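You operate a simulated robot arm through the tools that you are given. There is no shell and no other tool. Be economical: measure what you need, move in short steps, check, and stop when the job is done.

Carry out the task below with a simulated robot arm. There is one attempt and no reset: what you move stays moved.

Task
Dye the middle of the sample on the light box, light it and file it by its pinholes.
Fine: dauber from the pad and back; more than one hole means rework; lamp off; leave the other samples. Set down upright: wooden dauber. A coat counts when it lies all over at full strength: go over it till it gets no stronger.

It is judged by the outcome, as a careful person would: the job done as asked, and still so three seconds after it is handed in. It fails if anything else is knocked over, pushed out of place, dropped, spilled or broken.

Robot
A 7-joint arm with a two-finger parallel gripper, fixed in place. Base frame: the origin is at the foot of the arm, x ahead of it, y to its left, z up. Lengths are in cm, angles in degrees, forces in N, time in s.
With the tool pointing down near the work surface it reaches from about 20 to 60 cm from the base axis. Its first joint turns from -66.0 to 66.0 degrees. Payload 2.6 kg.
The tool frame sits at the grasp point between the pads (the TCP): z along the fingers, y along the line on which they close. The tips reach 3 cm beyond it. The gripper opens to 9.4 cm. The fingers are 2.8 cm wide and 1 cm thick; the gripper's body (5 by 9.6 cm) begins 5.5 cm behind the TCP.
Orientation is that of the tool frame in the base frame, as a unit quaternion [x, y, z, w]. With the fingers straight down and closing along the base's y, the tool's x points along the base's -x, its y along +y and its z along -z.

Tools
- The arm moves only by the tool jog_arm. Its argument "increments" is one flat list of numbers, 7 for each row, row after row: the shift along the tool's x, y, z in units of 20 mm (1.0 is 20 mm), then the turn, a rotation vector about the tool's x, y, z in units of 4 degrees (1.0 is 4 degrees), then the closure, from 0 (fully open) to 1 (shut). In form: [dx, dy, dz, ax, ay, az, jaw, dx, dy, dz, ax, ay, az, jaw, ...]. A call has 1 to 12 rows; each row shifts and turns the commanded pose from where the row before left it, along the tool's axes as they then stand. A call with a number of a shift or a turn outside -1 to 1 is refused whole. Rows are played at 5 a second. More than 5 cm and 8.6 degrees between two rows, or a gripper value outside its range, and nothing of the call is played. Where a pose cannot be reached the arm comes as near as it can. A force on the tool above 90 N (or 10 N above the force at the start of the call, whichever is more), or a blocked arm, ends the call early, and 0.2 s more pass. The fingers move at their own pace (about 7.2 cm/s each) and stop on an object; they squeeze with about 23 N. The grip force told is the motor's: it shows also when the fingers shut on nothing. Time passes only in rows, and 0.2 s behind the last, so rows that do not move let the fingers close. It gives the time, the measured TCP pose, the force on the tool (base axes), the opening and the grip force at its end, in the units of the frame above (readings bear some noise), with the torque about the TCP (base axes, N m) and any sound that the robot's microphone picked up.
- Cameras (640 x 400 px; columns grow to the right, rows downward): "scene" is fixed at [3.3, 45.54, 54.05]; the picture's right is [-0.66, -0.75, 0.00], its down [-0.56, 0.49, -0.67] and it looks along [0.50, -0.44, -0.74] (base axes); focal length 214 px, centre (320, 200). "wrist" rides on the gripper at [7.6, 1.4, -10.2] in the tool frame; the picture's right is [-0.18, 0.98, 0.00], its down [-0.75, -0.14, -0.64] and it looks along [-0.63, -0.12, 0.77] (tool axes); focal length 243 px, centre (320, 200).
- grab_frame(camera): a new picture of that camera. It takes no simulated time.
- measure_at(camera, pixels): for up to 12 pixels [column, row] of the newest picture of that camera ("zoom" is the newest enlarged one), the place [x, y, z] in the base frame of the surface seen there, good to about 0.2 cm, but the place of the scene camera against the robot may be out by one fixed shift of up to 1.8 cm in any direction. It takes no simulated time.
- enlarge(camera, box): a new picture of the part [left, top, right, bottom] of that camera's present view, enlarged. It takes no simulated time.
- job_done(): hands the job in; it is judged then, once.

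Work in short steps. Measure before you move; look again where a grasp or a placing could have gone wrong, and mend it. You have 80 turns and 38 pictures in all, those below and enlarged ones among them. Open the gripper and draw the arm clear of the work before you hand the job in, unless the task says otherwise; then end with one line.

The tools are called after ">>>" as name(argument=value, ...) on one line, values as JSON. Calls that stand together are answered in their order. jog_arm: Moves the arm, as the interface text tells. Its arguments: {"type":"object","properties":{"increments":{"type":"array","items":{"type":"number"}}},"required":["increments"]} The other tools are called the same way: grab_frame (camera) takes a picture; measure_at (camera, pixels) gives the place of the surface under pixels of a picture; enlarge (camera, box) takes an enlarged picture of a part of a camera's view; job_done () hands the job in.

At the start:

```text
t: 0.0
tcp_pos: [43.52, -1.5, 34.28]
tool_rot: [0.001, 1.0, 0.0, 0.0]
ft_force: [0.7, -0.1, 0.7]
wrist_torque: [-0.02, -0.05, 0.0]
width: 9.4
grasp_force: 0.1
```

scene: 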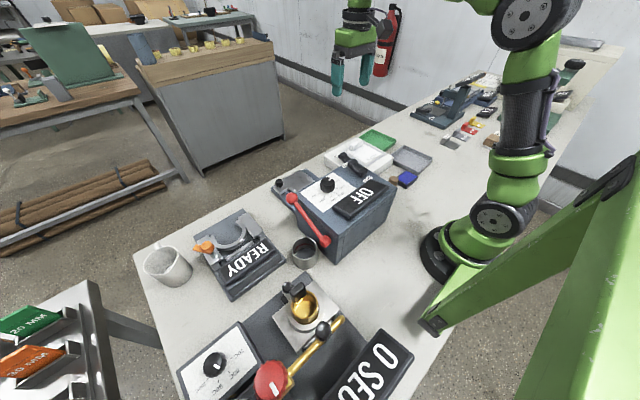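
wrist: 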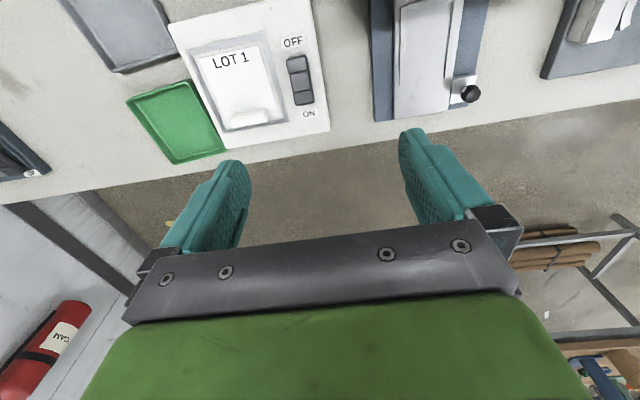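

The wrist picture shows a light box (LOT 1, ON/OFF switch) around (250,75) and a green tray and grey tray beside it. I look closer before doing anything.

>>> enlarge(camera="wrist", box=[60, 0, 380, 200])

>>> enlarge(camera="scene", box=[270, 110, 450, 222])

>>> enlarge(camera="scene", box=[400, 50, 600, 175])

```text
2.00 times, centred on (220, 100) of wrist
```

zoom: 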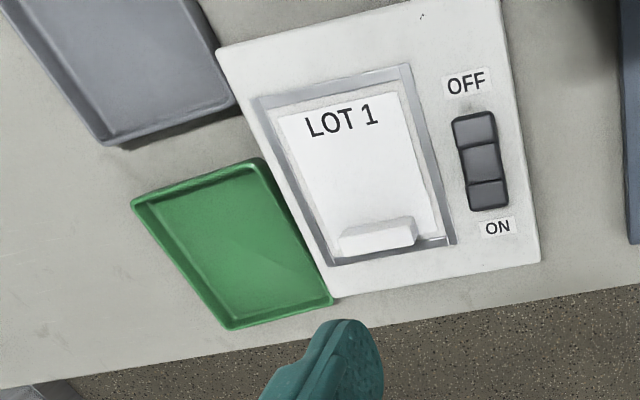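

```text
3.56 times, centred on (360, 166) of scene
```

zoom: 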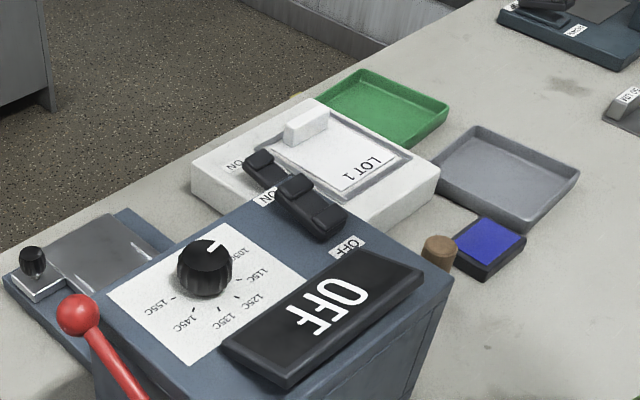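

```text
3.20 times, centred on (500, 112) of scene
```

zoom: 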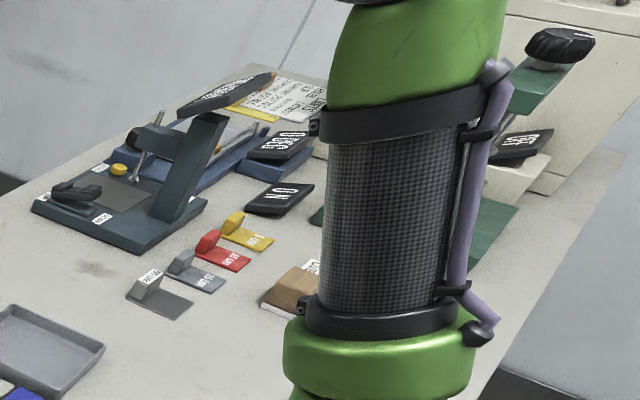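

The wooden dauber seems to stand next to the blue ink pad, with the lot card with its white grip tab on the light box. I measure these in the scene and wrist views (the difference gives the scene shift).

>>> measure_at(camera="scene", pixels=[[356, 146], [393, 178], [407, 178], [412, 157], [378, 138], [341, 155], [351, 150], [376, 155], [393, 186], [363, 139]])

>>> measure_at(camera="wrist", pixels=[[248, 119], [200, 58], [230, 75], [262, 107], [299, 65], [301, 97], [175, 122], [115, 30], [195, 53], [281, 118], [296, 80], [248, 110]])

```text
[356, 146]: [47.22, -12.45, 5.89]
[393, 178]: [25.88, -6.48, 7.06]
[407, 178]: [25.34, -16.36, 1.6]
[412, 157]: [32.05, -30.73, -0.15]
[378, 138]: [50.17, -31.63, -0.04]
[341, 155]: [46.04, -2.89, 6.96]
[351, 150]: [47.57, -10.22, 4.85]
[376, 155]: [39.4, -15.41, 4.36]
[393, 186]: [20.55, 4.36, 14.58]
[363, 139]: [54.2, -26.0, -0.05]
```

```text
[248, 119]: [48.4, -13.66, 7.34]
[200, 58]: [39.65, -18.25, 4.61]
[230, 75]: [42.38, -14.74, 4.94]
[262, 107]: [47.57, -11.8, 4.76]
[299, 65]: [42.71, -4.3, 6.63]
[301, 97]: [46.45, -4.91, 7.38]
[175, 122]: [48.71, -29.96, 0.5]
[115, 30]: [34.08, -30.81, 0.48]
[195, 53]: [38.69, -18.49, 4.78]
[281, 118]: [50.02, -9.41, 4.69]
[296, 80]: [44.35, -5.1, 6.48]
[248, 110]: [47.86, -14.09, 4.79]
```

The wrist view gives good coordinates; the pad and dauber are out of view. I move back and to the right, at height, to look at them.

>>> jog_arm(increments=[0.9, -0.8, 0, 0, 0, 0, 0, 0.9, -0.8, 0, 0, 0, 0, 0, 0.9, -0.8, 0, 0, 0, 0, 0, 0.9, -0.8, 0, 0, 0, 0, 0, 0.9, -0.8, 0, 0, 0, 0, 0, 0.9, -0.8, 0, 0, 0, 0, 0, 0.9, -0.8, 0, 0, 0, 0, 0, 0, 0, 0, 0, 0, 0, 0])

>>> grab_frame(camera="wrist")

```text
t: 1.8
tcp_pos: [30.82, -12.79, 34.17]
tool_rot: [-0.001, 1.0, 0.0, 0.0]
ft_force: [0.2, -0.7, 0.8]
wrist_torque: [0.03, 0.03, -0.01]
width: 9.38
grasp_force: 0.1
```

```text
32 pictures are left
```

wrist: 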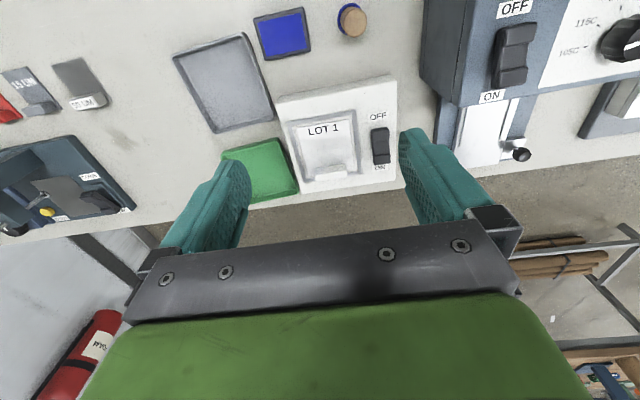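

Dauber stands at (352,18), pad at (282,33), grey tray (225,80), green tray (262,170). I enlarge this and measure.

>>> enlarge(camera="wrist", box=[150, 0, 430, 175])

>>> measure_at(camera="wrist", pixels=[[352, 15], [352, 20], [352, 37], [282, 33], [262, 20], [309, 52], [265, 57], [301, 11], [225, 85], [262, 172], [380, 135], [380, 155]])

```text
2.29 times, centred on (290, 88) of wrist
```

zoom: 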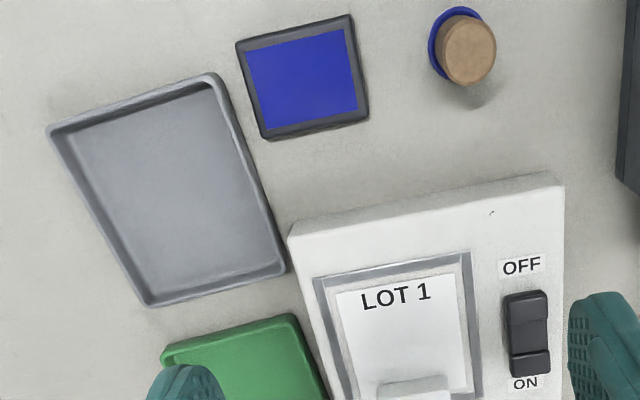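

```text
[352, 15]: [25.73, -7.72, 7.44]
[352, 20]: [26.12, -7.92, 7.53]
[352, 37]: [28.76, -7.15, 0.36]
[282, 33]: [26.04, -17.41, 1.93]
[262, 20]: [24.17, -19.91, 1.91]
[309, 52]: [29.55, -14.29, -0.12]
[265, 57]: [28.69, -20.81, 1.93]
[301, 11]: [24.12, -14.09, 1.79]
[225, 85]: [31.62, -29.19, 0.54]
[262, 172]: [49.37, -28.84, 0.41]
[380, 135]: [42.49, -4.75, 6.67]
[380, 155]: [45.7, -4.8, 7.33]
```

The trays carry no labels seen so far. There is a written sheet at the far end of the table; I look at it for a rule on trays.

>>> enlarge(camera="scene", box=[460, 60, 540, 110])

>>> enlarge(camera="scene", box=[320, 120, 440, 195])

```text
8.00 times, centred on (500, 85) of scene
```

zoom: 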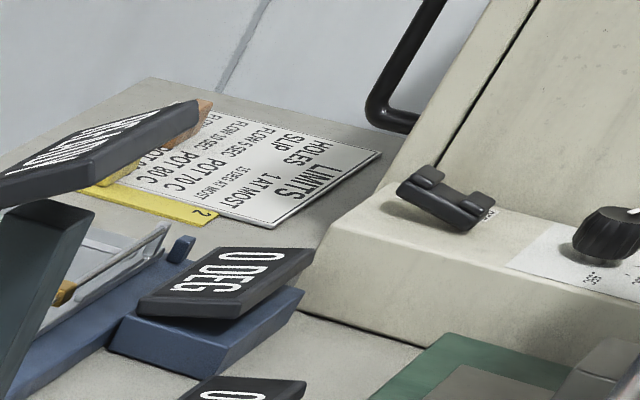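

```text
5.33 times, centred on (380, 158) of scene
```

zoom: 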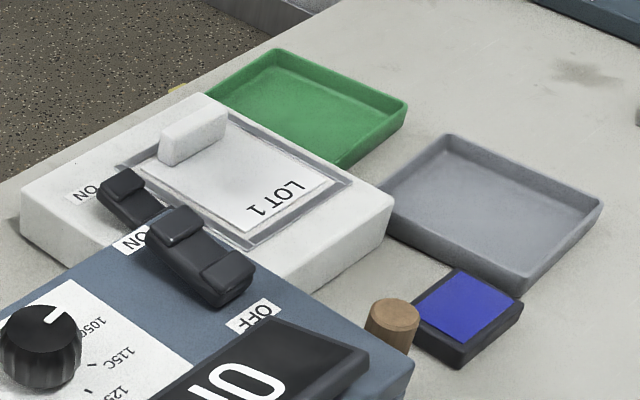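

The sheet says at most 1 hole, so green is for good ones and the grey tray for rework. Next I measure how near the heater box edge (420,90) is to the dauber and the dimensions of the dauber and card.

>>> measure_at(camera="wrist", pixels=[[426, 20], [424, 60], [423, 88], [440, 95], [470, 20], [340, 20], [363, 20], [352, 8], [305, 132], [352, 120], [360, 175], [313, 178]])

```text
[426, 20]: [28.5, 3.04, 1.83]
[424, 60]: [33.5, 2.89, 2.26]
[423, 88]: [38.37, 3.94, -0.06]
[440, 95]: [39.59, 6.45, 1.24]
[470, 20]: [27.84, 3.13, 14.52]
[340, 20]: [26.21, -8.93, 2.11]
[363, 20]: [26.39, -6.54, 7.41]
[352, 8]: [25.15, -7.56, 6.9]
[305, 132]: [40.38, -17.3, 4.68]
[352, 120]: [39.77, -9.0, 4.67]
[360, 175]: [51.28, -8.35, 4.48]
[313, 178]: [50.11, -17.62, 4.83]
```

The heater is at y≥3, so there is room. I go above the dauber at about (26.1,-7.6), stopping with tips above it, to check alignment.

>>> jog_arm(increments=[0.8, 0.87, 0.92, 0, 0, 0, 0.3, 0.8, 0.87, 0.92, 0, 0, 0, 0.3, 0.76, 0.86, 0.92, 0, 0, 0, 0.3, 0, 0, 0.92, 0, 0, 0, 0.3, 0, 0, 0.92, 0, 0, 0, 0.3, 0, 0, 0.92, 0, 0, 0, 0.3, 0, 0, 0.92, 0, 0, 0, 0.3, 0, 0, 0.92, 0, 0, 0, 0.3, 0, 0, 0.92, 0, 0, 0, 0.3, 0, 0, 0.92, 0, 0, 0, 0.3, 0, 0, 0.4, 0, 0, 0, 0.3, 0, 0, 0, 0, 0, 0, 0.3])

>>> grab_frame(camera="wrist")

```text
t: 4.4
tcp_pos: [26.25, -7.49, 15.02]
tool_rot: [0.001, 1.0, 0.0, 0.0]
ft_force: [0.8, 0.2, -0.4]
wrist_torque: [0.0, -0.01, -0.02]
width: 6.58
grasp_force: 0.1
```

```text
28 pictures are left
```

wrist: 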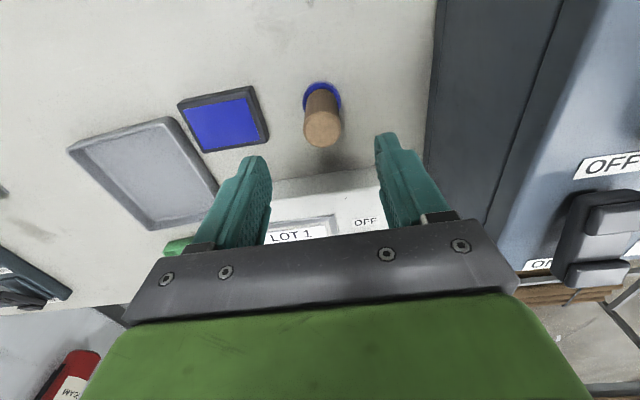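

>>> measure_at(camera="wrist", pixels=[[322, 129], [307, 129], [339, 129], [322, 115], [322, 142], [308, 95], [337, 95], [335, 103], [322, 85], [227, 122]])

```text
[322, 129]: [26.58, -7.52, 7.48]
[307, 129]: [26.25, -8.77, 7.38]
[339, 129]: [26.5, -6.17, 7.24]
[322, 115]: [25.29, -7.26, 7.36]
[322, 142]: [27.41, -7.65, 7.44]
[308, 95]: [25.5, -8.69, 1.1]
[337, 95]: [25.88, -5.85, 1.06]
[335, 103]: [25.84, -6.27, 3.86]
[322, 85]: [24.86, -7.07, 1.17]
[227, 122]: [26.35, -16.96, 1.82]
```

The dauber centre is about (26.35,-7.47), top 7.4, handle 2.6 cm wide; the TCP is aligned. I descend to z≈6 and close.

>>> jog_arm(increments=[0, 0, 0.9, 0, 0, 0, 0.3, 0, 0, 0.9, 0, 0, 0, 0.3, 0, 0, 0.9, 0, 0, 0, 0.3, 0, 0, 0.9, 0, 0, 0, 0.3, 0, 0, 0.9, 0, 0, 0, 0.3, 0, 0, 0, 0, 0, 0, 0.3, 0, 0, 0, 0, 0, 0, 0.9, 0, 0, 0, 0, 0, 0, 0.9, 0, 0, 0, 0, 0, 0, 0.9, 0, 0, 0, 0, 0, 0, 0.9])

```text
t: 6.6
tcp_pos: [26.29, -7.42, 5.92]
tool_rot: [0.0, 1.0, 0.0, 0.001]
ft_force: [-0.1, -1.0, 0.7]
wrist_torque: [0.0, 0.02, 0.01]
width: 2.9
grasp_force: 22.7
```

Gripped (width 2.9). I lift 4 cm, carry it to above the pad centre (26.3,-17.2), and lower to just over the pad.

>>> jog_arm(increments=[0, 0, -0.7, 0, 0, 0, 0.9, 0, 0, -0.7, 0, 0, 0, 0.9, 0, 0, -0.6, 0, 0, 0, 0.9, 0, -0.98, 0, 0, 0, 0, 0.9, 0, -0.98, 0, 0, 0, 0, 0.9, 0, -0.98, 0, 0, 0, 0, 0.9, 0, -0.98, 0, 0, 0, 0, 0.9, 0, -0.98, 0, 0, 0, 0, 0.9, 0, 0, 0, 0, 0, 0, 0.9, 0, 0, 0.5, 0, 0, 0, 0.9, 0, 0, 0.4, 0, 0, 0, 0.9, 0, 0, 0, 0, 0, 0, 0.9])

```text
t: 9.2
tcp_pos: [26.45, -17.33, 8.25]
tool_rot: [-0.001, 1.0, -0.001, 0.001]
ft_force: [3.9, 4.5, 22.4]
wrist_torque: [0.39, -0.24, -0.03]
width: 2.85
grasp_force: 22.6
```

Force 22 N up: it's pressing on the pad. I hold briefly, lift, and take a look.

>>> jog_arm(increments=[0, 0, 0, 0, 0, 0, 0.9, 0, 0, -0.5, 0, 0, 0, 0.9, 0, 0, -0.9, 0, 0, 0, 0.9, 0, 0, -0.9, 0, 0, 0, 0.9, 0, 0, 0, 0, 0, 0, 0.9])

>>> grab_frame(camera="wrist")

```text
t: 10.4
tcp_pos: [26.22, -17.25, 12.91]
tool_rot: [-0.001, 1.0, 0.0, 0.0]
ft_force: [0.0, -0.3, -0.5]
wrist_torque: [0.01, 0.01, 0.05]
width: 2.86
grasp_force: 22.7
```

```text
27 pictures are left
```

wrist: 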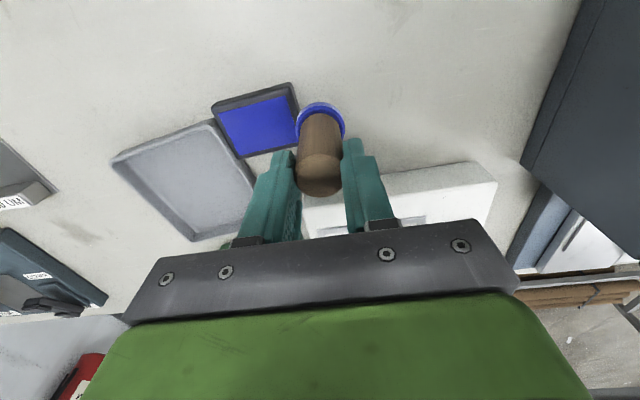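

The pad appears left of the dauber at (257,125); I verify where it really is.

>>> measure_at(camera="wrist", pixels=[[257, 125], [225, 112], [290, 95], [295, 140], [245, 150], [320, 103], [305, 115], [338, 118], [320, 175]])

```text
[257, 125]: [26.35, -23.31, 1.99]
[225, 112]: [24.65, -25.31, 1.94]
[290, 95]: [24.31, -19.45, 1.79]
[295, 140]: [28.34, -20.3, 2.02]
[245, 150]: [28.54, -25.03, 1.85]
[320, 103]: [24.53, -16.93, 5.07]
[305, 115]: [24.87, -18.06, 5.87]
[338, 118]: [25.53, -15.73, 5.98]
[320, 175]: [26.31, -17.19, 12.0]
```

The pad has been shifted about 5 cm to -y, and the dauber sits ~2.5 cm lower in the grip than when grasped (top at z 12.0 with TCP at 12.9), so it slipped on lifting and swept the pad. I lift, move back over the dauber's own spot, and look again at everything.

>>> jog_arm(increments=[0, 0, -0.5, 0, 0, 0, 1, 0, 0, -0.5, 0, 0, 0, 1, 0, 0.6, 0, 0, 0, 0, 1, 0, 0.7, 0, 0, 0, 0, 1, 0, 0.7, 0, 0, 0, 0, 1, 0, 0.7, 0, 0, 0, 0, 1, 0, 0.7, 0, 0, 0, 0, 1, 0, 0.7, 0, 0, 0, 0, 1, 0, 0.8, 0, 0, 0, 0, 1, 0, 0, 0, 0, 0, 0, 1])

>>> grab_frame(camera="wrist")

```text
t: 12.6
tcp_pos: [26.16, -7.45, 14.8]
tool_rot: [0.0, 1.0, 0.0, 0.0]
ft_force: [0.2, 0.8, -1.5]
wrist_torque: [-0.02, 0.0, -0.03]
width: 2.88
grasp_force: 22.7
```

```text
26 pictures are left
```

wrist: 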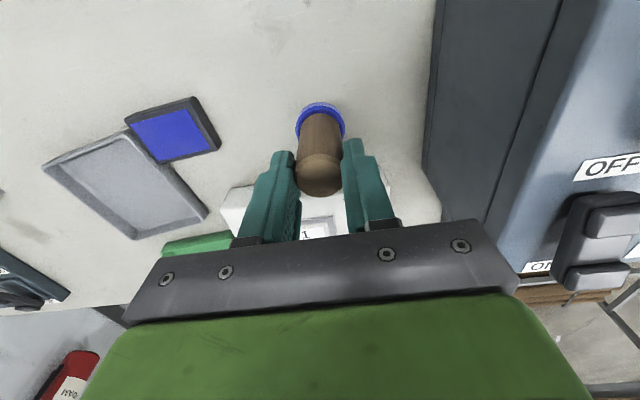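

The table is clean, but the pad seems to have nudged the grey tray (its near edge now at (43,163)-(122,130)). I measure both and the dauber.

>>> measure_at(camera="wrist", pixels=[[46, 163], [122, 136], [204, 211], [135, 236], [122, 185], [130, 117], [195, 98], [219, 148], [160, 163], [172, 132], [320, 106], [320, 175]])

>>> enlarge(camera="wrist", box=[20, 80, 260, 260])

```text
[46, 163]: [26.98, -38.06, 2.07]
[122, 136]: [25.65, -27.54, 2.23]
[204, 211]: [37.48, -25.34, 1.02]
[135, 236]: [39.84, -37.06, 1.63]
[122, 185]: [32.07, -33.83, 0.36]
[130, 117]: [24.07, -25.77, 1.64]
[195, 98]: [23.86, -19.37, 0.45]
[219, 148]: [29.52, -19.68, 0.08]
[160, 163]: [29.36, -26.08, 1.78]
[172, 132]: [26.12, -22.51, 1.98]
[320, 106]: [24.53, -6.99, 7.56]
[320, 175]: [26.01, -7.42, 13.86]
```

```text
2.22 times, centred on (140, 170) of wrist
```

zoom: 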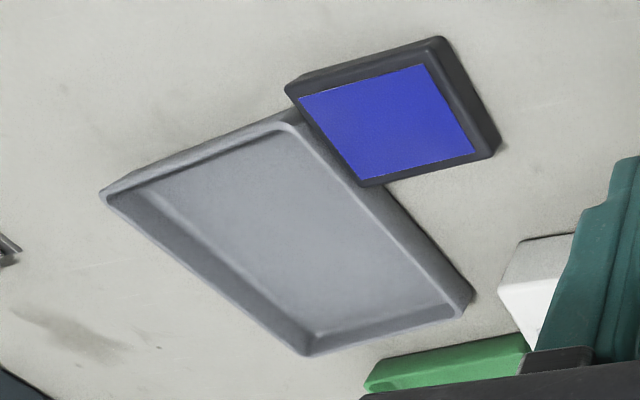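

The tray was nudged ~3 cm in -y and turned about 7°, the pad ~5 cm in -y. I'll set the dauber back first at its own spot, then put pad and tray back where they were. Lowering now (its bottom is ~8.4 below the TCP).

>>> jog_arm(increments=[0, 0, 0.9, 0, 0, 0, 1, 0, 0, 0.9, 0, 0, 0, 1, 0, 0, 0.8, 0, 0, 0, 1, 0, 0, 0.3, 0, 0, 0, 1, 0, 0, 0.1, 0, 0, 0, 1, 0, 0, 0.1, 0, 0, 0, 1, 0, 0, 0, 0, 0, 0, 1])

```text
t: 14.2
tcp_pos: [26.32, -7.62, 8.62]
tool_rot: [0.0, 1.0, 0.0, 0.0]
ft_force: [0.0, -0.3, -0.7]
wrist_torque: [-0.01, 0.02, 0.0]
width: 2.9
grasp_force: 22.9
```

Not touching yet at 8.62; I go down in small steps.

>>> jog_arm(increments=[0, 0, 0.08, 0, 0, 0, 1, 0, 0, 0.06, 0, 0, 0, 1, 0, 0, 0, 0, 0, 0, 1])

```text
t: 15.0
tcp_pos: [26.25, -7.59, 8.26]
tool_rot: [-0.001, 1.0, 0.001, 0.0]
ft_force: [-1.1, -0.4, 0.2]
wrist_torque: [-0.04, 0.0, -0.02]
width: 2.89
grasp_force: 23.2
```

>>> jog_arm(increments=[0, 0, 0.05, 0, 0, 0, 1, 0, 0, 0.05, 0, 0, 0, 1, 0, 0, 0, 0, 0, 0, 1])

```text
t: 15.8
tcp_pos: [26.36, -7.54, 8.16]
tool_rot: [0.001, 1.0, 0.0, 0.001]
ft_force: [-5.4, 2.0, 22.1]
wrist_torque: [0.12, 0.17, 0.01]
width: 2.91
grasp_force: 22.9
```

Contact with the table. I ease up slightly, open, rise clear, and start turning the tool so the fingers close along base x (camera towards -y).

>>> jog_arm(increments=[0, 0, -0.05, 0, 0, 0, 1, 0, 0, 0, 0, 0, 0, 0.6, 0, 0, 0, 0, 0, 0, 0.3, 0, 0, 0, 0, 0, 0, 0.3, 0, 0, -0.5, 0, 0, 0, 0.3, 0, 0, -0.9, 0, 0, 0, 0.3, 0, 0, -0.9, 0, 0, 0, 0.3, 0, 0, -0.9, 0, 0, 0, 0.3, 0, 0, 0, 0, 0, 0, 0.3])

>>> grab_frame(camera="wrist")

```text
t: 17.8
tcp_pos: [26.26, -7.52, 14.59]
tool_rot: [-0.001, 1.0, 0.0, 0.0]
ft_force: [-0.6, -0.2, -0.3]
wrist_torque: [0.02, -0.01, 0.0]
width: 6.6
grasp_force: 0.2
```

```text
24 pictures are left
```

wrist: 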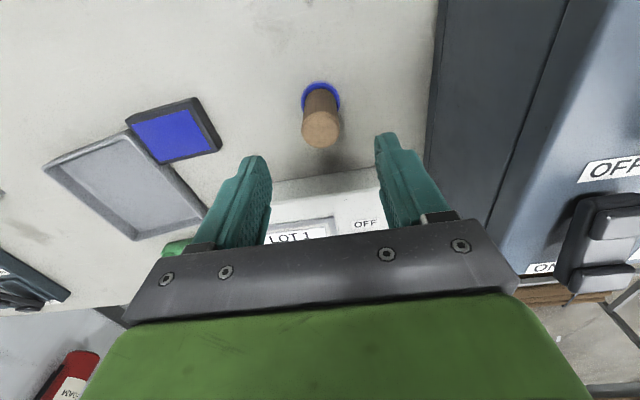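

The dauber stands upright in its place. Now I move above the pad's present centre (26.6,-22.7) and begin turning.

>>> jog_arm(increments=[0, -0.95, 0, 0, 0, 0, 0.15, 0, -0.95, 0, 0, 0, 0, 0.15, 0, -0.95, 0, 0, 0, 0, 0.15, 0, -0.95, 0, 0, 0, 0, 0.15, 0, -0.95, 0, 0, 0, 0, 0.15, 0, -0.95, 0, 0, 0, 0, 0.15, 0, -0.95, 0, 0, 0, 0, 0.15, -0.17, -0.94, 0, 0, 0, 0, 0.15, 0, 0, 0, 0, 0, -1, 0.15, 0, 0, 0, 0, 0, -1, 0.15, 0, 0, 0, 0, 0, -1, 0.15, 0, 0, 0, 0, 0, -1, 0.15])

>>> jog_arm(increments=[0, 0, 0, 0, 0, -1, 0.15, 0, 0, 0, 0, 0, -1, 0.15, 0, 0, 0, 0, 0, -1, 0.15, 0, 0, 0, 0, 0, -1, 0.15, 0, 0, 0, 0, 0, -1, 0.15, 0, 0, 0, 0, 0, -1, 0.15, 0, 0, 0, 0, 0, -1, 0.15, 0, 0, 0, 0, 0, -1, 0.15, 0, 0, 0, 0, 0, -1, 0.15, 0, 0, 0, 0, 0, -1, 0.15, 0, 0, 0, 0, 0, -1, 0.15, 0, 0, 0, 0, 0, -1, 0.15])

>>> jog_arm(increments=[0, 0, 0, 0, 0, -1, 0.15, 0, 0, 0, 0, 0, -1, 0.15, 0, 0, 0, 0, 0, -1, 0.15, 0, 0, 0, 0, 0, -1, 0.15, 0, 0, 0, 0, 0, -1, 0.15, 0, 0, 0, 0, 0, -1, 0.15, 0, 0, 0, 0, 0, -0.5, 0.15, 0, 0, 0, 0, 0, 0, 0.15])

>>> grab_frame(camera="wrist")

```text
t: 20.4
tcp_pos: [26.64, -22.57, 14.51]
tool_rot: [-0.14, 0.99, 0.0, 0.0]
ft_force: [-1.1, 0.8, 0.7]
wrist_torque: [0.04, 0.01, 0.01]
width: 7.98
grasp_force: 0.1
```

```text
t: 23.0
tcp_pos: [26.55, -22.67, 14.63]
tool_rot: [-0.531, 0.848, 0.0, 0.0]
ft_force: [0.9, 0.1, -0.3]
wrist_torque: [0.04, 0.0, 0.03]
width: 8.0
grasp_force: 0.1
```

```text
t: 24.8
tcp_pos: [26.55, -22.67, 14.72]
tool_rot: [0.708, -0.706, 0.0, 0.0]
ft_force: [-0.5, 0.3, -0.4]
wrist_torque: [0.02, 0.02, -0.03]
width: 7.98
grasp_force: 0.1
```

```text
23 pictures are left
```

wrist: 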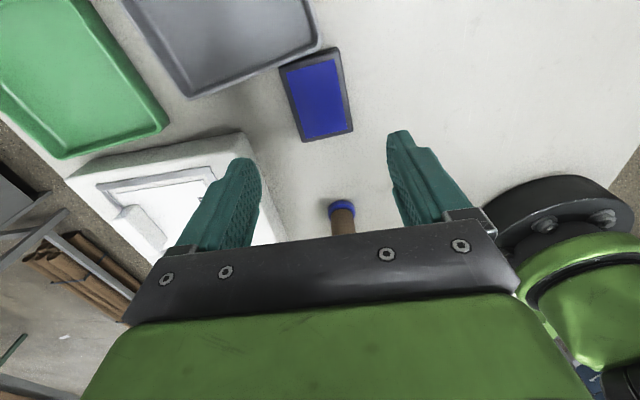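

Turned: fingers now close along base x. Measure the pad and tray corners here.

>>> measure_at(camera="wrist", pixels=[[284, 69], [335, 52], [349, 128], [305, 138], [316, 95], [315, 32], [192, 95], [262, 50], [250, 20]])

```text
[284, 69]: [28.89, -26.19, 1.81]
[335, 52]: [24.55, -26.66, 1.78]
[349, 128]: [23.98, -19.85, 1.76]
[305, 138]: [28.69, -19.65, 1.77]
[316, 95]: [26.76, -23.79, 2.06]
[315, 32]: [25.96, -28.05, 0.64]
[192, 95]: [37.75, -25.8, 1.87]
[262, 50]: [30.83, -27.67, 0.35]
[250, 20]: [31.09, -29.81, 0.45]
```

Pad centre now (26.5,-23.05). I descend around it (tips at ~0.8 cm).

>>> jog_arm(increments=[0, 0, 0.9, 0, 0, 0, 0.15, 0, 0, 0.9, 0, 0, 0, 0.15, 0, 0, 0.9, 0, 0, 0, 0.15, 0, 0, 0.9, 0, 0, 0, 0.15, 0, 0, 0.9, 0, 0, 0, 0.15, 0, 0, 0.9, 0, 0, 0, 0.15, 0, 0, 0, 0, 0, 0, 0.15, 0, 0, 0, 0, 0, 0, 0.6, 0, 0, 0, 0, 0, 0, 0.7, 0, 0, 0, 0, 0, 0, 0.7, 0, 0, 0, 0, 0, 0, 0.7])

```text
t: 27.2
tcp_pos: [26.72, -22.73, 3.77]
tool_rot: [0.707, -0.707, 0.0, 0.0]
ft_force: [0.5, 0.9, -0.2]
wrist_torque: [0.0, -0.04, 0.0]
width: 5.48
grasp_force: 22.8
```

Gripped (5.48). Slide it +5.5 cm in y back to its place, release, rise.

>>> jog_arm(increments=[-0.4, 0, 0, 0, 0, 0, 0.7, -0.5, 0, 0, 0, 0, 0, 0.7, -0.5, 0, 0, 0, 0, 0, 0.7, -0.5, 0, 0, 0, 0, 0, 0.7, -0.5, 0, 0, 0, 0, 0, 0.7, -0.35, 0, 0, 0, 0, 0, 0.7, 0, 0, 0, 0, 0, 0, 0.7, 0, 0, 0, 0, 0, 0, 0.15, 0, 0, 0, 0, 0, 0, 0.15, 0, 0, -0.8, 0, 0, 0, 0.15, 0, 0, -0.9, 0, 0, 0, 0.15, 0, 0, -0.9, 0, 0, 0, 0.15])

```text
t: 29.8
tcp_pos: [26.51, -17.22, 8.94]
tool_rot: [-0.707, 0.707, 0.0, 0.0]
ft_force: [0.4, -0.2, 0.5]
wrist_torque: [0.01, -0.01, -0.01]
width: 7.99
grasp_force: 0.0
```

Pad back. Now go above the tray's base-side wall (mid about (26.3,-32.9)), turning the tool 8° to match it, and look.

>>> jog_arm(increments=[0.5, 0, -0.7, 0, 0, 0, 0.15, 0.95, 0, -0.6, 0, 0, 0, 0.15, 0.95, 0, -0.6, 0, 0, 0, 0.15, 0.95, 0, 0, 0, 0, 0, 0.3, 0.95, 0, 0, 0, 0, 0, 0.5, 0.95, 0, 0, 0, 0, 0, 0.6, 0.95, 0, 0, 0, 0, 0, 0.6, 0.95, 0, 0, 0, 0, 0, 0.6, 0.5, 0, 0, 0, 0, 0, 0.6, 0, 0, 0, 0, 0, -1, 0.6, 0, 0, 0, 0, 0, -0.9, 0.6, 0, 0, 0, 0, 0, 0, 0.6])

>>> grab_frame(camera="wrist")

```text
t: 32.4
tcp_pos: [26.56, -32.61, 12.77]
tool_rot: [0.753, -0.659, 0.0, 0.0]
ft_force: [-0.3, -0.5, -0.1]
wrist_torque: [-0.02, 0.0, -0.01]
width: 3.75
grasp_force: 0.1
```

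```text
22 pictures are left
```

wrist: 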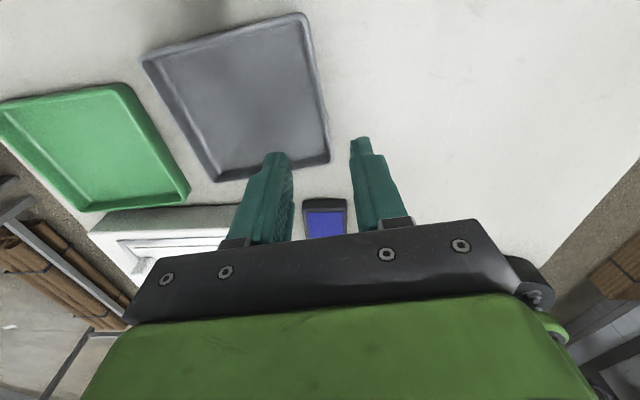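

>>> measure_at(camera="wrist", pixels=[[303, 16], [327, 160], [216, 180], [146, 60], [311, 70], [317, 95], [322, 125], [305, 95], [319, 110], [307, 125], [311, 110]])

```text
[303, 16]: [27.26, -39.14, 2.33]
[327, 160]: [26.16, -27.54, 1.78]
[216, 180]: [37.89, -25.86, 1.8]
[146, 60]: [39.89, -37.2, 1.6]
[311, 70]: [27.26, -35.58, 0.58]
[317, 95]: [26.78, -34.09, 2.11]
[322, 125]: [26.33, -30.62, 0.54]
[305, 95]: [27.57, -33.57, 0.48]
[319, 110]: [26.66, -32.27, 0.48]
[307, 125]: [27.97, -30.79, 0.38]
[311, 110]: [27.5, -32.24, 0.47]
```

The rim line passes nearly under the TCP (26.6 at y −32.3). I descend astride the wall (tips ~1 cm) and close on it.

>>> jog_arm(increments=[0, 0, 0.9, 0, 0, 0, 0.6, 0, 0, 0.9, 0, 0, 0, 0.6, 0, 0, 0.9, 0, 0, 0, 0.6, 0, 0, 0.9, 0, 0, 0, 0.6, 0, 0, 0.75, 0, 0, 0, 0.6, 0, 0, 0, 0, 0, 0, 0.6, 0, 0, 0, 0, 0, 0, 0.9, 0, 0, 0, 0, 0, 0, 1, 0, 0, 0, 0, 0, 0, 1, 0, 0, 0, 0, 0, 0, 1])

```text
t: 34.6
tcp_pos: [26.71, -32.36, 4.15]
tool_rot: [0.753, -0.658, 0.0, 0.0]
ft_force: [-0.1, 0.1, 0.3]
wrist_torque: [0.03, 0.06, 0.02]
width: 0.34
grasp_force: 23.2
```

Wall gripped (0.34 wide). Slide the tray by (-0.7,+4.0) with a 4° turn back, release and rise, then compare with the original scene picture.

>>> jog_arm(increments=[-0.4, 0, 0, 0, 0, 0, 1, -0.45, 0, 0, 0, 0, 0, 1, -0.45, 0, 0, 0, 0, 0, 1, -0.45, 0.08, 0, 0, 0, 0, 1, -0.28, 0, 0, 0, 0, 0.5, 1, 0, 0, 0, 0, 0, 0.5, 1, 0, 0, 0, 0, 0, 0, 1])

>>> enlarge(camera="scene", box=[320, 120, 440, 195])

```text
t: 36.2
tcp_pos: [25.97, -28.39, 4.23]
tool_rot: [0.729, -0.685, 0.001, 0.0]
ft_force: [0.0, 0.7, 0.7]
wrist_torque: [0.05, 0.01, 0.01]
width: 0.34
grasp_force: 23.2
```

```text
5.33 times, centred on (380, 158) of scene
```

zoom: 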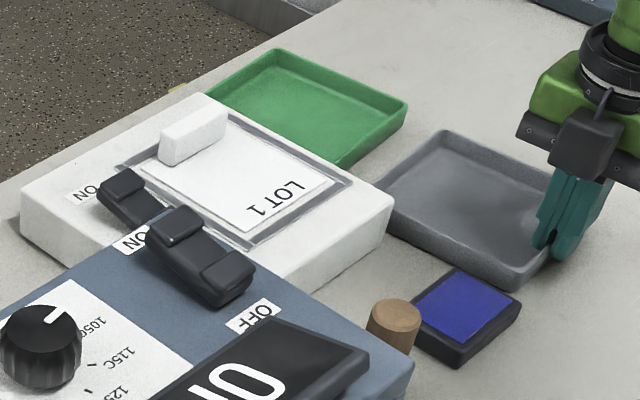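

Compared with the first picture: the pad matches within a pixel or two; the tray's top corner is at (443,130) vs (450,133) originally, i.e. ~0.4 cm over. I nudge it (-0.3,-0.3), release, and rise.

>>> jog_arm(increments=[0.15, 0.15, 0, 0, 0, 0, 1, 0, 0, 0, 0, 0, 0, 1, 0, 0, 0, 0, 0, 0, 0.75, 0, 0, 0, 0, 0, 0, 0.75, 0, 0, -0.5, 0, 0, 0, 0.75, 0, 0, -0.9, 0, 0, 0, 0.7, 0, 0, -0.9, 0, 0, 0, 0.6, 0, 0, -0.9, 0, 0, 0, 0.5, 0, 0, -0.9, 0, 0, 0.9, 0.3, 0, 0, -0.9, 0, 0, 0, 0.3])

>>> enlarge(camera="scene", box=[320, 120, 440, 195])

```text
t: 38.4
tcp_pos: [25.58, -28.64, 14.13]
tool_rot: [0.707, -0.707, 0.0, 0.0]
ft_force: [-0.3, 0.1, 0.2]
wrist_torque: [-0.02, -0.03, 0.03]
width: 6.56
grasp_force: 0.0
```

```text
5.33 times, centred on (380, 158) of scene
```

zoom: 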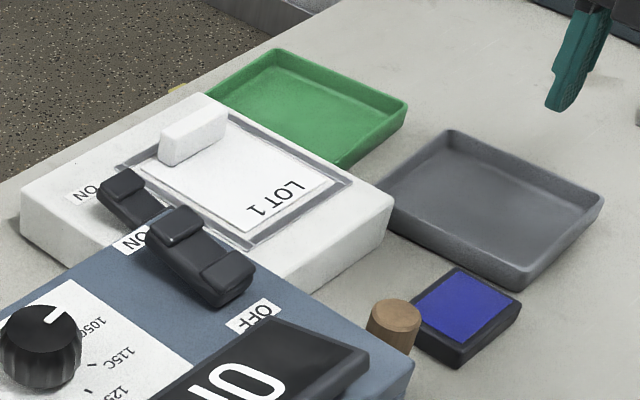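

Tray and pad are back to within a few mm. Now back to above the dauber at (26.35,-7.54).

>>> jog_arm(increments=[-0.96, -0.2, 0, 0, 0, 0, 0.3, -0.96, -0.18, 0, 0, 0, 0, 0.3, -0.96, 0, 0, 0, 0, 0, 0.3, -0.96, 0, 0, 0, 0, 0, 0.3, -0.96, 0, 0, 0, 0, 0, 0.3, -0.96, 0, 0, 0, 0, 0, 0.3, -0.96, 0, 0, 0, 0, 0, 0.3, -0.96, 0, 0, 0, 0, 0, 0.3, -0.96, 0, 0, 0, 0, 0, 0.3, -0.96, 0, 0, 0, 0, 0, 0.3, -0.95, 0, 0, 0, 0, 0, 0.3, 0, 0, 0, 0, 0, 0, 0.3])

>>> grab_frame(camera="wrist")

```text
t: 41.0
tcp_pos: [26.4, -7.6, 14.01]
tool_rot: [0.707, -0.707, 0.0, 0.0]
ft_force: [-0.1, 0.3, 0.5]
wrist_torque: [-0.03, 0.02, -0.02]
width: 6.56
grasp_force: 0.0
```

```text
19 pictures are left
```

wrist: 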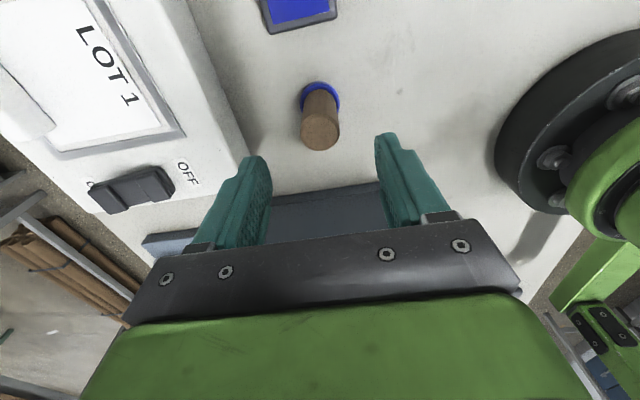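

>>> measure_at(camera="wrist", pixels=[[320, 133], [303, 133], [337, 133], [320, 120], [320, 147], [306, 105], [335, 105], [100, 67], [40, 30], [160, 125], [90, 185], [65, 150]])

```text
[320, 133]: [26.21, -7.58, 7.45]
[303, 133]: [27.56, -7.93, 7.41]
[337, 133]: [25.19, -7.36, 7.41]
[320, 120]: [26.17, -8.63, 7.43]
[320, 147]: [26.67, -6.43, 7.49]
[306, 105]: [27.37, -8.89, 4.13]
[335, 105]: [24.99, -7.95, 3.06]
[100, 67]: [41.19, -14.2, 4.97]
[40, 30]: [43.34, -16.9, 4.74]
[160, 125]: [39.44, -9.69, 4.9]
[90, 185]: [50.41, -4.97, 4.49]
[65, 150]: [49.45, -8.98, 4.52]
```

Aligned. Grip lower this time (TCP z≈5), close fully, and lift slowly 2 cm to check for slip.

>>> jog_arm(increments=[0, 0, 0.9, 0, 0, 0, 0.3, 0, 0, 0.9, 0, 0, 0, 0.3, 0, 0, 0.9, 0, 0, 0, 0.3, 0, 0, 0.9, 0, 0, 0, 0.3, 0, 0, 0.9, 0, 0, 0, 0.3, 0, 0, 0, 0, 0, 0, 0.6, 0, 0, 0, 0, 0, 0, 1, 0, 0, 0, 0, 0, 0, 1, 0, 0, 0, 0, 0, 0, 1, 0, 0, -0.2, 0, 0, 0, 1, 0, 0, -0.4, 0, 0, 0, 1, 0, 0, -0.4, 0, 0, 0, 1])

>>> enlarge(camera="wrist", box=[240, 60, 400, 160])

```text
t: 43.6
tcp_pos: [26.32, -7.73, 7.21]
tool_rot: [0.707, -0.707, 0.0, 0.0]
ft_force: [-0.2, -0.4, -1.6]
wrist_torque: [-0.02, -0.02, -0.02]
width: 2.93
grasp_force: 22.8
```

```text
4.00 times, centred on (320, 110) of wrist
```

zoom: 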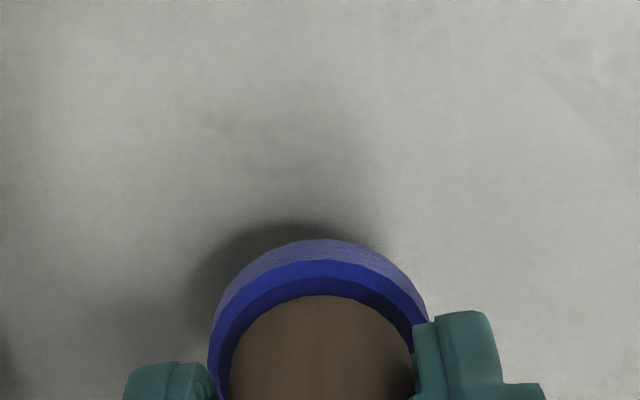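

>>> measure_at(camera="zoom", pixels=[[320, 330], [320, 390], [320, 285], [320, 250]])

>>> grab_frame(camera="wrist")

```text
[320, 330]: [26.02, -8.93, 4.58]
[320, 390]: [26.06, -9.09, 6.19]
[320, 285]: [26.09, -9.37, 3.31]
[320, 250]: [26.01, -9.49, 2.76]
```

```text
17 pictures are left
```

wrist: 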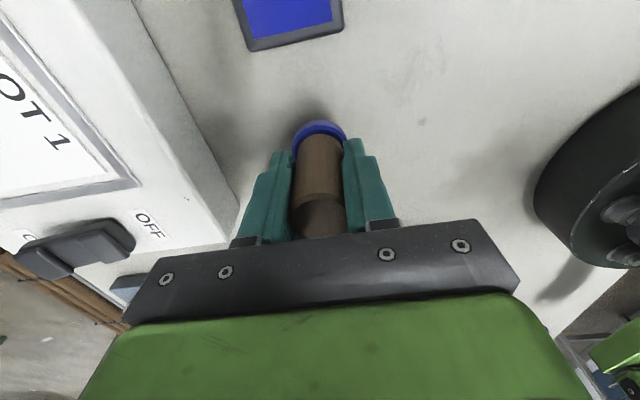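

No slip: sponge rim lifted from 1.1 to 3.3, so dauber bottom is TCP−5.0. I raise to 10.5, move over the pad centre (26.4,-17.4), and check again there before pressing.

>>> jog_arm(increments=[0, 0, -0.5, 0, 0, 0, 1, 0, 0, -0.6, 0, 0, 0, 1, 0, 0, -0.6, 0, 0, 0, 1, 0.5, 0, 0, 0, 0, 0, 1, 0.7, 0, 0, 0, 0, 0, 1, 0.7, 0, 0, 0, 0, 0, 1, 0.8, 0, 0, 0, 0, 0, 1, 0.8, 0, 0, 0, 0, 0, 1, 0.8, 0, 0, 0, 0, 0, 1, 0.53, 0, 0, 0, 0, 0, 1, 0, 0, 0, 0, 0, 0, 1])

>>> grab_frame(camera="wrist")

```text
t: 46.0
tcp_pos: [26.42, -17.43, 10.61]
tool_rot: [-0.707, 0.707, 0.0, 0.0]
ft_force: [-0.6, 0.2, -0.4]
wrist_torque: [-0.03, -0.01, 0.01]
width: 2.95
grasp_force: 23.3
```

```text
16 pictures are left
```

wrist: 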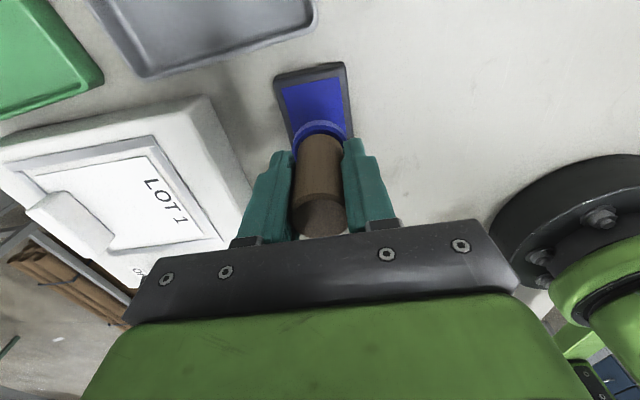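

Grip unchanged and pad in place beneath. I lower to near contact (TCP ≈7.0) with tiny last steps.

>>> jog_arm(increments=[0, 0, 0.6, 0, 0, 0, 1, 0, 0, 0.6, 0, 0, 0, 1, 0, 0, 0.4, 0, 0, 0, 1, 0, 0, 0.1, 0, 0, 0, 1, 0, 0, 0.06, 0, 0, 0, 1, 0, 0, 0, 0, 0, 0, 1])

```text
t: 47.4
tcp_pos: [26.52, -17.42, 7.13]
tool_rot: [0.707, -0.707, 0.0, 0.0]
ft_force: [-0.4, 0.6, -0.7]
wrist_torque: [0.0, 0.03, -0.02]
width: 2.93
grasp_force: 23.3
```

>>> jog_arm(increments=[0, 0, 0.05, 0, 0, 0, 1, 0, 0, 0.05, 0, 0, 0, 1, 0, 0, 0, 0, 0, 0, 1])

```text
t: 48.2
tcp_pos: [26.45, -17.35, 6.89]
tool_rot: [0.707, -0.707, 0.001, -0.001]
ft_force: [-1.7, 1.3, 6.7]
wrist_torque: [0.12, 0.03, -0.01]
width: 2.94
grasp_force: 23.0
```

Contact at 6.7 N on the pad. I hold, raise well above the sample tab, and carry toward the card's middle, about (44.6,-14).

>>> jog_arm(increments=[0, 0, 0, 0, 0, 0, 1, 0, 0, 0, 0, 0, 0, 1, 0, 0, -0.5, 0, 0, 0, 1, 0, 0, -0.8, 0, 0, 0, 1, 0, 0, -0.8, 0, 0, 0, 1, 0, 0, -0.8, 0, 0, 0, 1, 0, 0, -0.6, 0, 0, 0, 1, -0.2, -0.6, 0, 0, 0, 0, 1, -0.2, -0.8, 0, 0, 0, 0, 1, -0.2, -0.8, 0, 0, 0, 0, 1, -0.2, -0.8, 0, 0, 0, 0, 1, -0.2, -0.8, 0, 0, 0, 0, 1])

>>> jog_arm(increments=[-0.2, -0.9, 0, 0, 0, 0, 1, -0.2, -0.9, 0, 0, 0, 0, 1, -0.2, -0.9, 0, 0, 0, 0, 1, -0.1, -0.9, 0, 0, 0, 0, 1, 0, -0.9, 0, 0, 0, 0, 1, 0, -0.7, 0, 0, 0, 0, 1, 0, 0, 0, 0, 0, 0, 1])

>>> grab_frame(camera="wrist")

```text
t: 50.8
tcp_pos: [34.06, -15.33, 13.81]
tool_rot: [0.708, -0.706, 0.001, 0.001]
ft_force: [-0.1, 0.1, -0.4]
wrist_torque: [0.01, -0.02, 0.01]
width: 2.89
grasp_force: 22.9
```

```text
t: 52.4
tcp_pos: [44.49, -13.8, 13.65]
tool_rot: [0.708, -0.707, -0.001, -0.001]
ft_force: [-0.8, 0.1, -0.8]
wrist_torque: [0.01, -0.02, 0.01]
width: 2.97
grasp_force: 22.7
```

```text
15 pictures are left
```

wrist: 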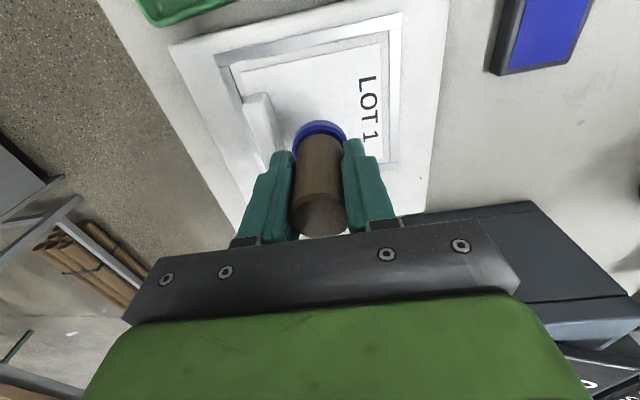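

>>> measure_at(camera="wrist", pixels=[[243, 82], [381, 48], [280, 110], [256, 96], [268, 95], [275, 140], [389, 163], [231, 70], [222, 60], [245, 100], [272, 130], [387, 45]])

```text
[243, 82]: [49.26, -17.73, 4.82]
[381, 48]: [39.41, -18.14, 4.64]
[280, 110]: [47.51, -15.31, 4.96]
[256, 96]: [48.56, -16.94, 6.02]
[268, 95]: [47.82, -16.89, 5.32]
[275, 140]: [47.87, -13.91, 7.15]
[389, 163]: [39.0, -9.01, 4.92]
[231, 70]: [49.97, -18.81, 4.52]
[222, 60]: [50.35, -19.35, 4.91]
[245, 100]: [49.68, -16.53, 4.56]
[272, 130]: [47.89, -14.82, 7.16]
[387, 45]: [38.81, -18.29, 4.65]
```

TCP (44.5,-13.8) is over the card middle (card x 39.3–49.6, y −18.2…−9.2; tab face at x≈47.6). Lower to near contact (TCP ≈9.9).

>>> jog_arm(increments=[0, 0, 0.6, 0, 0, 0, 1, 0, 0, 0.6, 0, 0, 0, 1, 0, 0, 0.4, 0, 0, 0, 1, 0, 0, 0.15, 0, 0, 0, 1, 0, 0, 0, 0, 0, 0, 1, 0, 0, 0.05, 0, 0, 0, 1, 0, 0, 0.04, 0, 0, 0, 1, 0, 0, 0, 0, 0, 0, 1])

```text
t: 54.2
tcp_pos: [44.42, -14.02, 10.0]
tool_rot: [-0.707, 0.707, 0.0, 0.0]
ft_force: [-0.1, 0.5, 0.2]
wrist_torque: [-0.01, 0.0, -0.01]
width: 2.94
grasp_force: 23.5
```

>>> jog_arm(increments=[0, 0, 0.05, 0, 0, 0, 1, 0, 0, 0.04, 0, 0, 0, 1, 0, 0, 0, 0, 0, 0, 1])

```text
t: 55.0
tcp_pos: [44.42, -14.0, 9.89]
tool_rot: [-0.707, 0.707, 0.001, 0.001]
ft_force: [-0.9, -0.1, -0.5]
wrist_torque: [-0.03, 0.0, -0.01]
width: 2.93
grasp_force: 22.7
```

>>> jog_arm(increments=[0, 0, 0.04, 0, 0, 0, 1, 0, 0, 0.04, 0, 0, 0, 1, 0, 0, 0, 0, 0, 0, 1])

```text
t: 55.8
tcp_pos: [44.41, -13.81, 9.87]
tool_rot: [0.707, -0.707, 0.001, 0.0]
ft_force: [-3.2, 0.0, 11.1]
wrist_torque: [0.02, 0.15, 0.0]
width: 2.95
grasp_force: 23.2
```

Contact at 11 N on the card. I lift 4 cm and shift +y 5 cm to look at the mark.

>>> jog_arm(increments=[0, 0, 0, 0, 0, 0, 1, 0, 0, -0.5, 0, 0, 0, 1, 0, 0, -0.8, 0, 0, 0, 1, 0, 0, -0.7, 0, 0, 0, 1, -0.8, 0, 0, 0, 0, 0, 1, -0.9, 0, 0, 0, 0, 0, 1, -0.8, 0, 0, 0, 0, 0, 1, 0, 0, 0, 0, 0, 0, 1])

>>> enlarge(camera="wrist", box=[180, 0, 420, 150])

```text
t: 57.6
tcp_pos: [44.28, -8.86, 13.74]
tool_rot: [0.707, -0.707, 0.0, 0.0]
ft_force: [0.7, 0.2, -0.4]
wrist_torque: [0.04, 0.02, 0.01]
width: 2.92
grasp_force: 22.8
```

```text
2.67 times, centred on (300, 75) of wrist
```

zoom: 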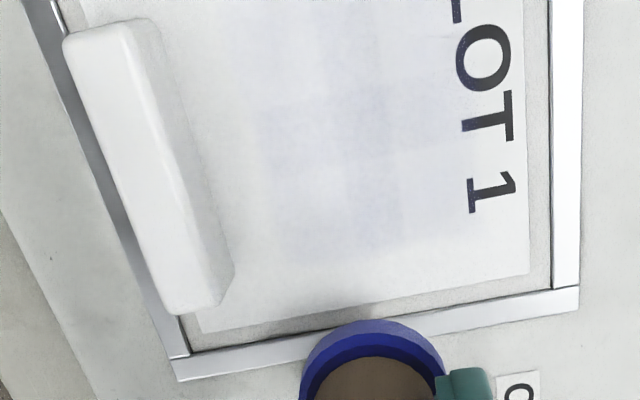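

There's only a very faint blue patch so far (zoom ~(250–410, 30–260)). I measure where it lies.

>>> measure_at(camera="zoom", pixels=[[255, 110], [410, 110], [330, 100], [330, 255], [330, 30], [385, 265], [215, 300], [528, 272], [465, 150], [175, 130]])

```text
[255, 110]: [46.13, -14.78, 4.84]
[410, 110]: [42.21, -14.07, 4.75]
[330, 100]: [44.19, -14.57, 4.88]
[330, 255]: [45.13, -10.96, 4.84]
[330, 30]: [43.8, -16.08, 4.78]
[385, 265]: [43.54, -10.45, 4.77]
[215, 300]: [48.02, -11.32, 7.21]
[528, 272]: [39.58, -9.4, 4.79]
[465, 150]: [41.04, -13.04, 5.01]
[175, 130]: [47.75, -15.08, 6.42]
```

The patch seems to span x 42.2–46.1, y −16…−11, larger than one dab. I now dab across it in a grid, gently, at x 44.7 first (fingers stay clear of the tab).

>>> jog_arm(increments=[0.62, -0.05, 0, 0, 0, 0, 1, 0.62, -0.05, 0, 0, 0, 0, 1, 0.61, -0.05, 0.5, 0, 0, 0, 1, 0, 0, 0.5, 0, 0, 0, 1, 0, 0, 0.5, 0, 0, 0, 1, 0, 0, 0.52, 0, 0, 0, 1, 0, 0, 0, 0, 0, 0, 1, 0, 0, -0.3, 0, 0, 0, 1, 0.75, 0, 0, 0, 0, 0, 1, 0, 0, 0.3, 0, 0, 0, 1, 0, 0, 0, 0, 0, 0, 1])

```text
t: 60.0
tcp_pos: [44.7, -14.14, 9.86]
tool_rot: [0.707, -0.707, 0.001, 0.0]
ft_force: [-3.3, 1.4, 11.1]
wrist_torque: [0.07, 0.16, 0.0]
width: 2.95
grasp_force: 23.0
```

Contact good at 11 N. Continue the grid.

>>> jog_arm(increments=[0, 0, -0.3, 0, 0, 0, 1, 0.75, 0, 0, 0, 0, 0, 1, 0, 0, 0.31, 0, 0, 0, 1, 0, 0, 0, 0, 0, 0, 1, 0, 0, -0.3, 0, 0, 0, 1, 0, 0.65, 0, 0, 0, 0, 1, 0, 0, 0.31, 0, 0, 0, 1, 0, 0, 0, 0, 0, 0, 1, 0, 0, -0.3, 0, 0, 0, 1, -0.75, 0, 0, 0, 0, 0, 1, 0, 0, 0.3, 0, 0, 0, 1, 0, 0, 0, 0, 0, 0, 1])

>>> jog_arm(increments=[0, 0, -0.3, 0, 0, 0, 1, -0.75, 0, 0, 0, 0, 0, 1, 0, 0, 0.3, 0, 0, 0, 1, 0, 0, 0, 0, 0, 0, 1, 0, 0, -0.5, 0, 0, 0, 1, 0, 0, -0.8, 0, 0, 0, 1, 0, 0, -0.7, 0, 0, 0, 1, -0.9, 0, 0, 0, 0, 0, 1, -0.9, 0, 0, 0, 0, 0, 1, -0.5, 0, 0, 0, 0, 0, 1, 0, 0, 0, 0, 0, 0, 1])

>>> enlarge(camera="wrist", box=[180, 0, 420, 150])

```text
t: 62.6
tcp_pos: [43.55, -14.16, 9.78]
tool_rot: [0.707, -0.707, 0.002, 0.0]
ft_force: [-6.1, 0.0, 22.8]
wrist_torque: [0.09, 0.28, -0.01]
width: 2.94
grasp_force: 23.3
```

```text
t: 65.0
tcp_pos: [43.39, -7.98, 13.94]
tool_rot: [-0.707, 0.707, -0.001, 0.0]
ft_force: [-0.1, -0.9, -0.5]
wrist_torque: [-0.03, 0.01, 0.01]
width: 2.94
grasp_force: 23.3
```

```text
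2.67 times, centred on (300, 75) of wrist
```

zoom: 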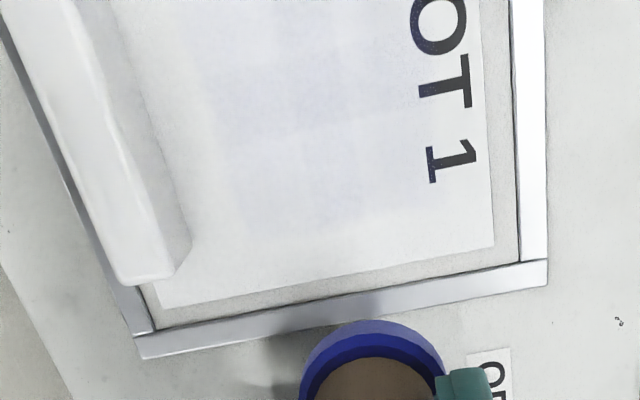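

Still only very faint. I try stroking the dauber over the patch in light contact (as in "going over it") and see whether that builds the coat.

>>> jog_arm(increments=[0.76, -0.2, 0, 0, 0, 0, 1, 0.75, -0.2, 0, 0, 0, 0, 1, 0.75, -0.1, 0.5, 0, 0, 0, 1, 0, 0, 0.8, 0, 0, 0, 1, 0, 0, 0.6, 0, 0, 0, 1, 0, 0, 0.13, 0, 0, 0, 1, 0.3, 0, 0, 0, 0, 0, 1, 0.3, 0, 0, 0, 0, 0, 1, 0.3, 0, 0, 0, 0, 0, 1, 0.3, 0, 0, 0, 0, 0, 1, 0.3, 0, 0, 0, 0, 0, 1, 0, 0, 0, 0, 0, 0, 1])

```text
t: 67.6
tcp_pos: [44.49, -15.54, 9.7]
tool_rot: [-0.707, 0.707, -0.002, 0.0]
ft_force: [1.3, 7.2, 20.9]
wrist_torque: [0.16, 0.0, -0.03]
width: 2.94
grasp_force: 23.1
```

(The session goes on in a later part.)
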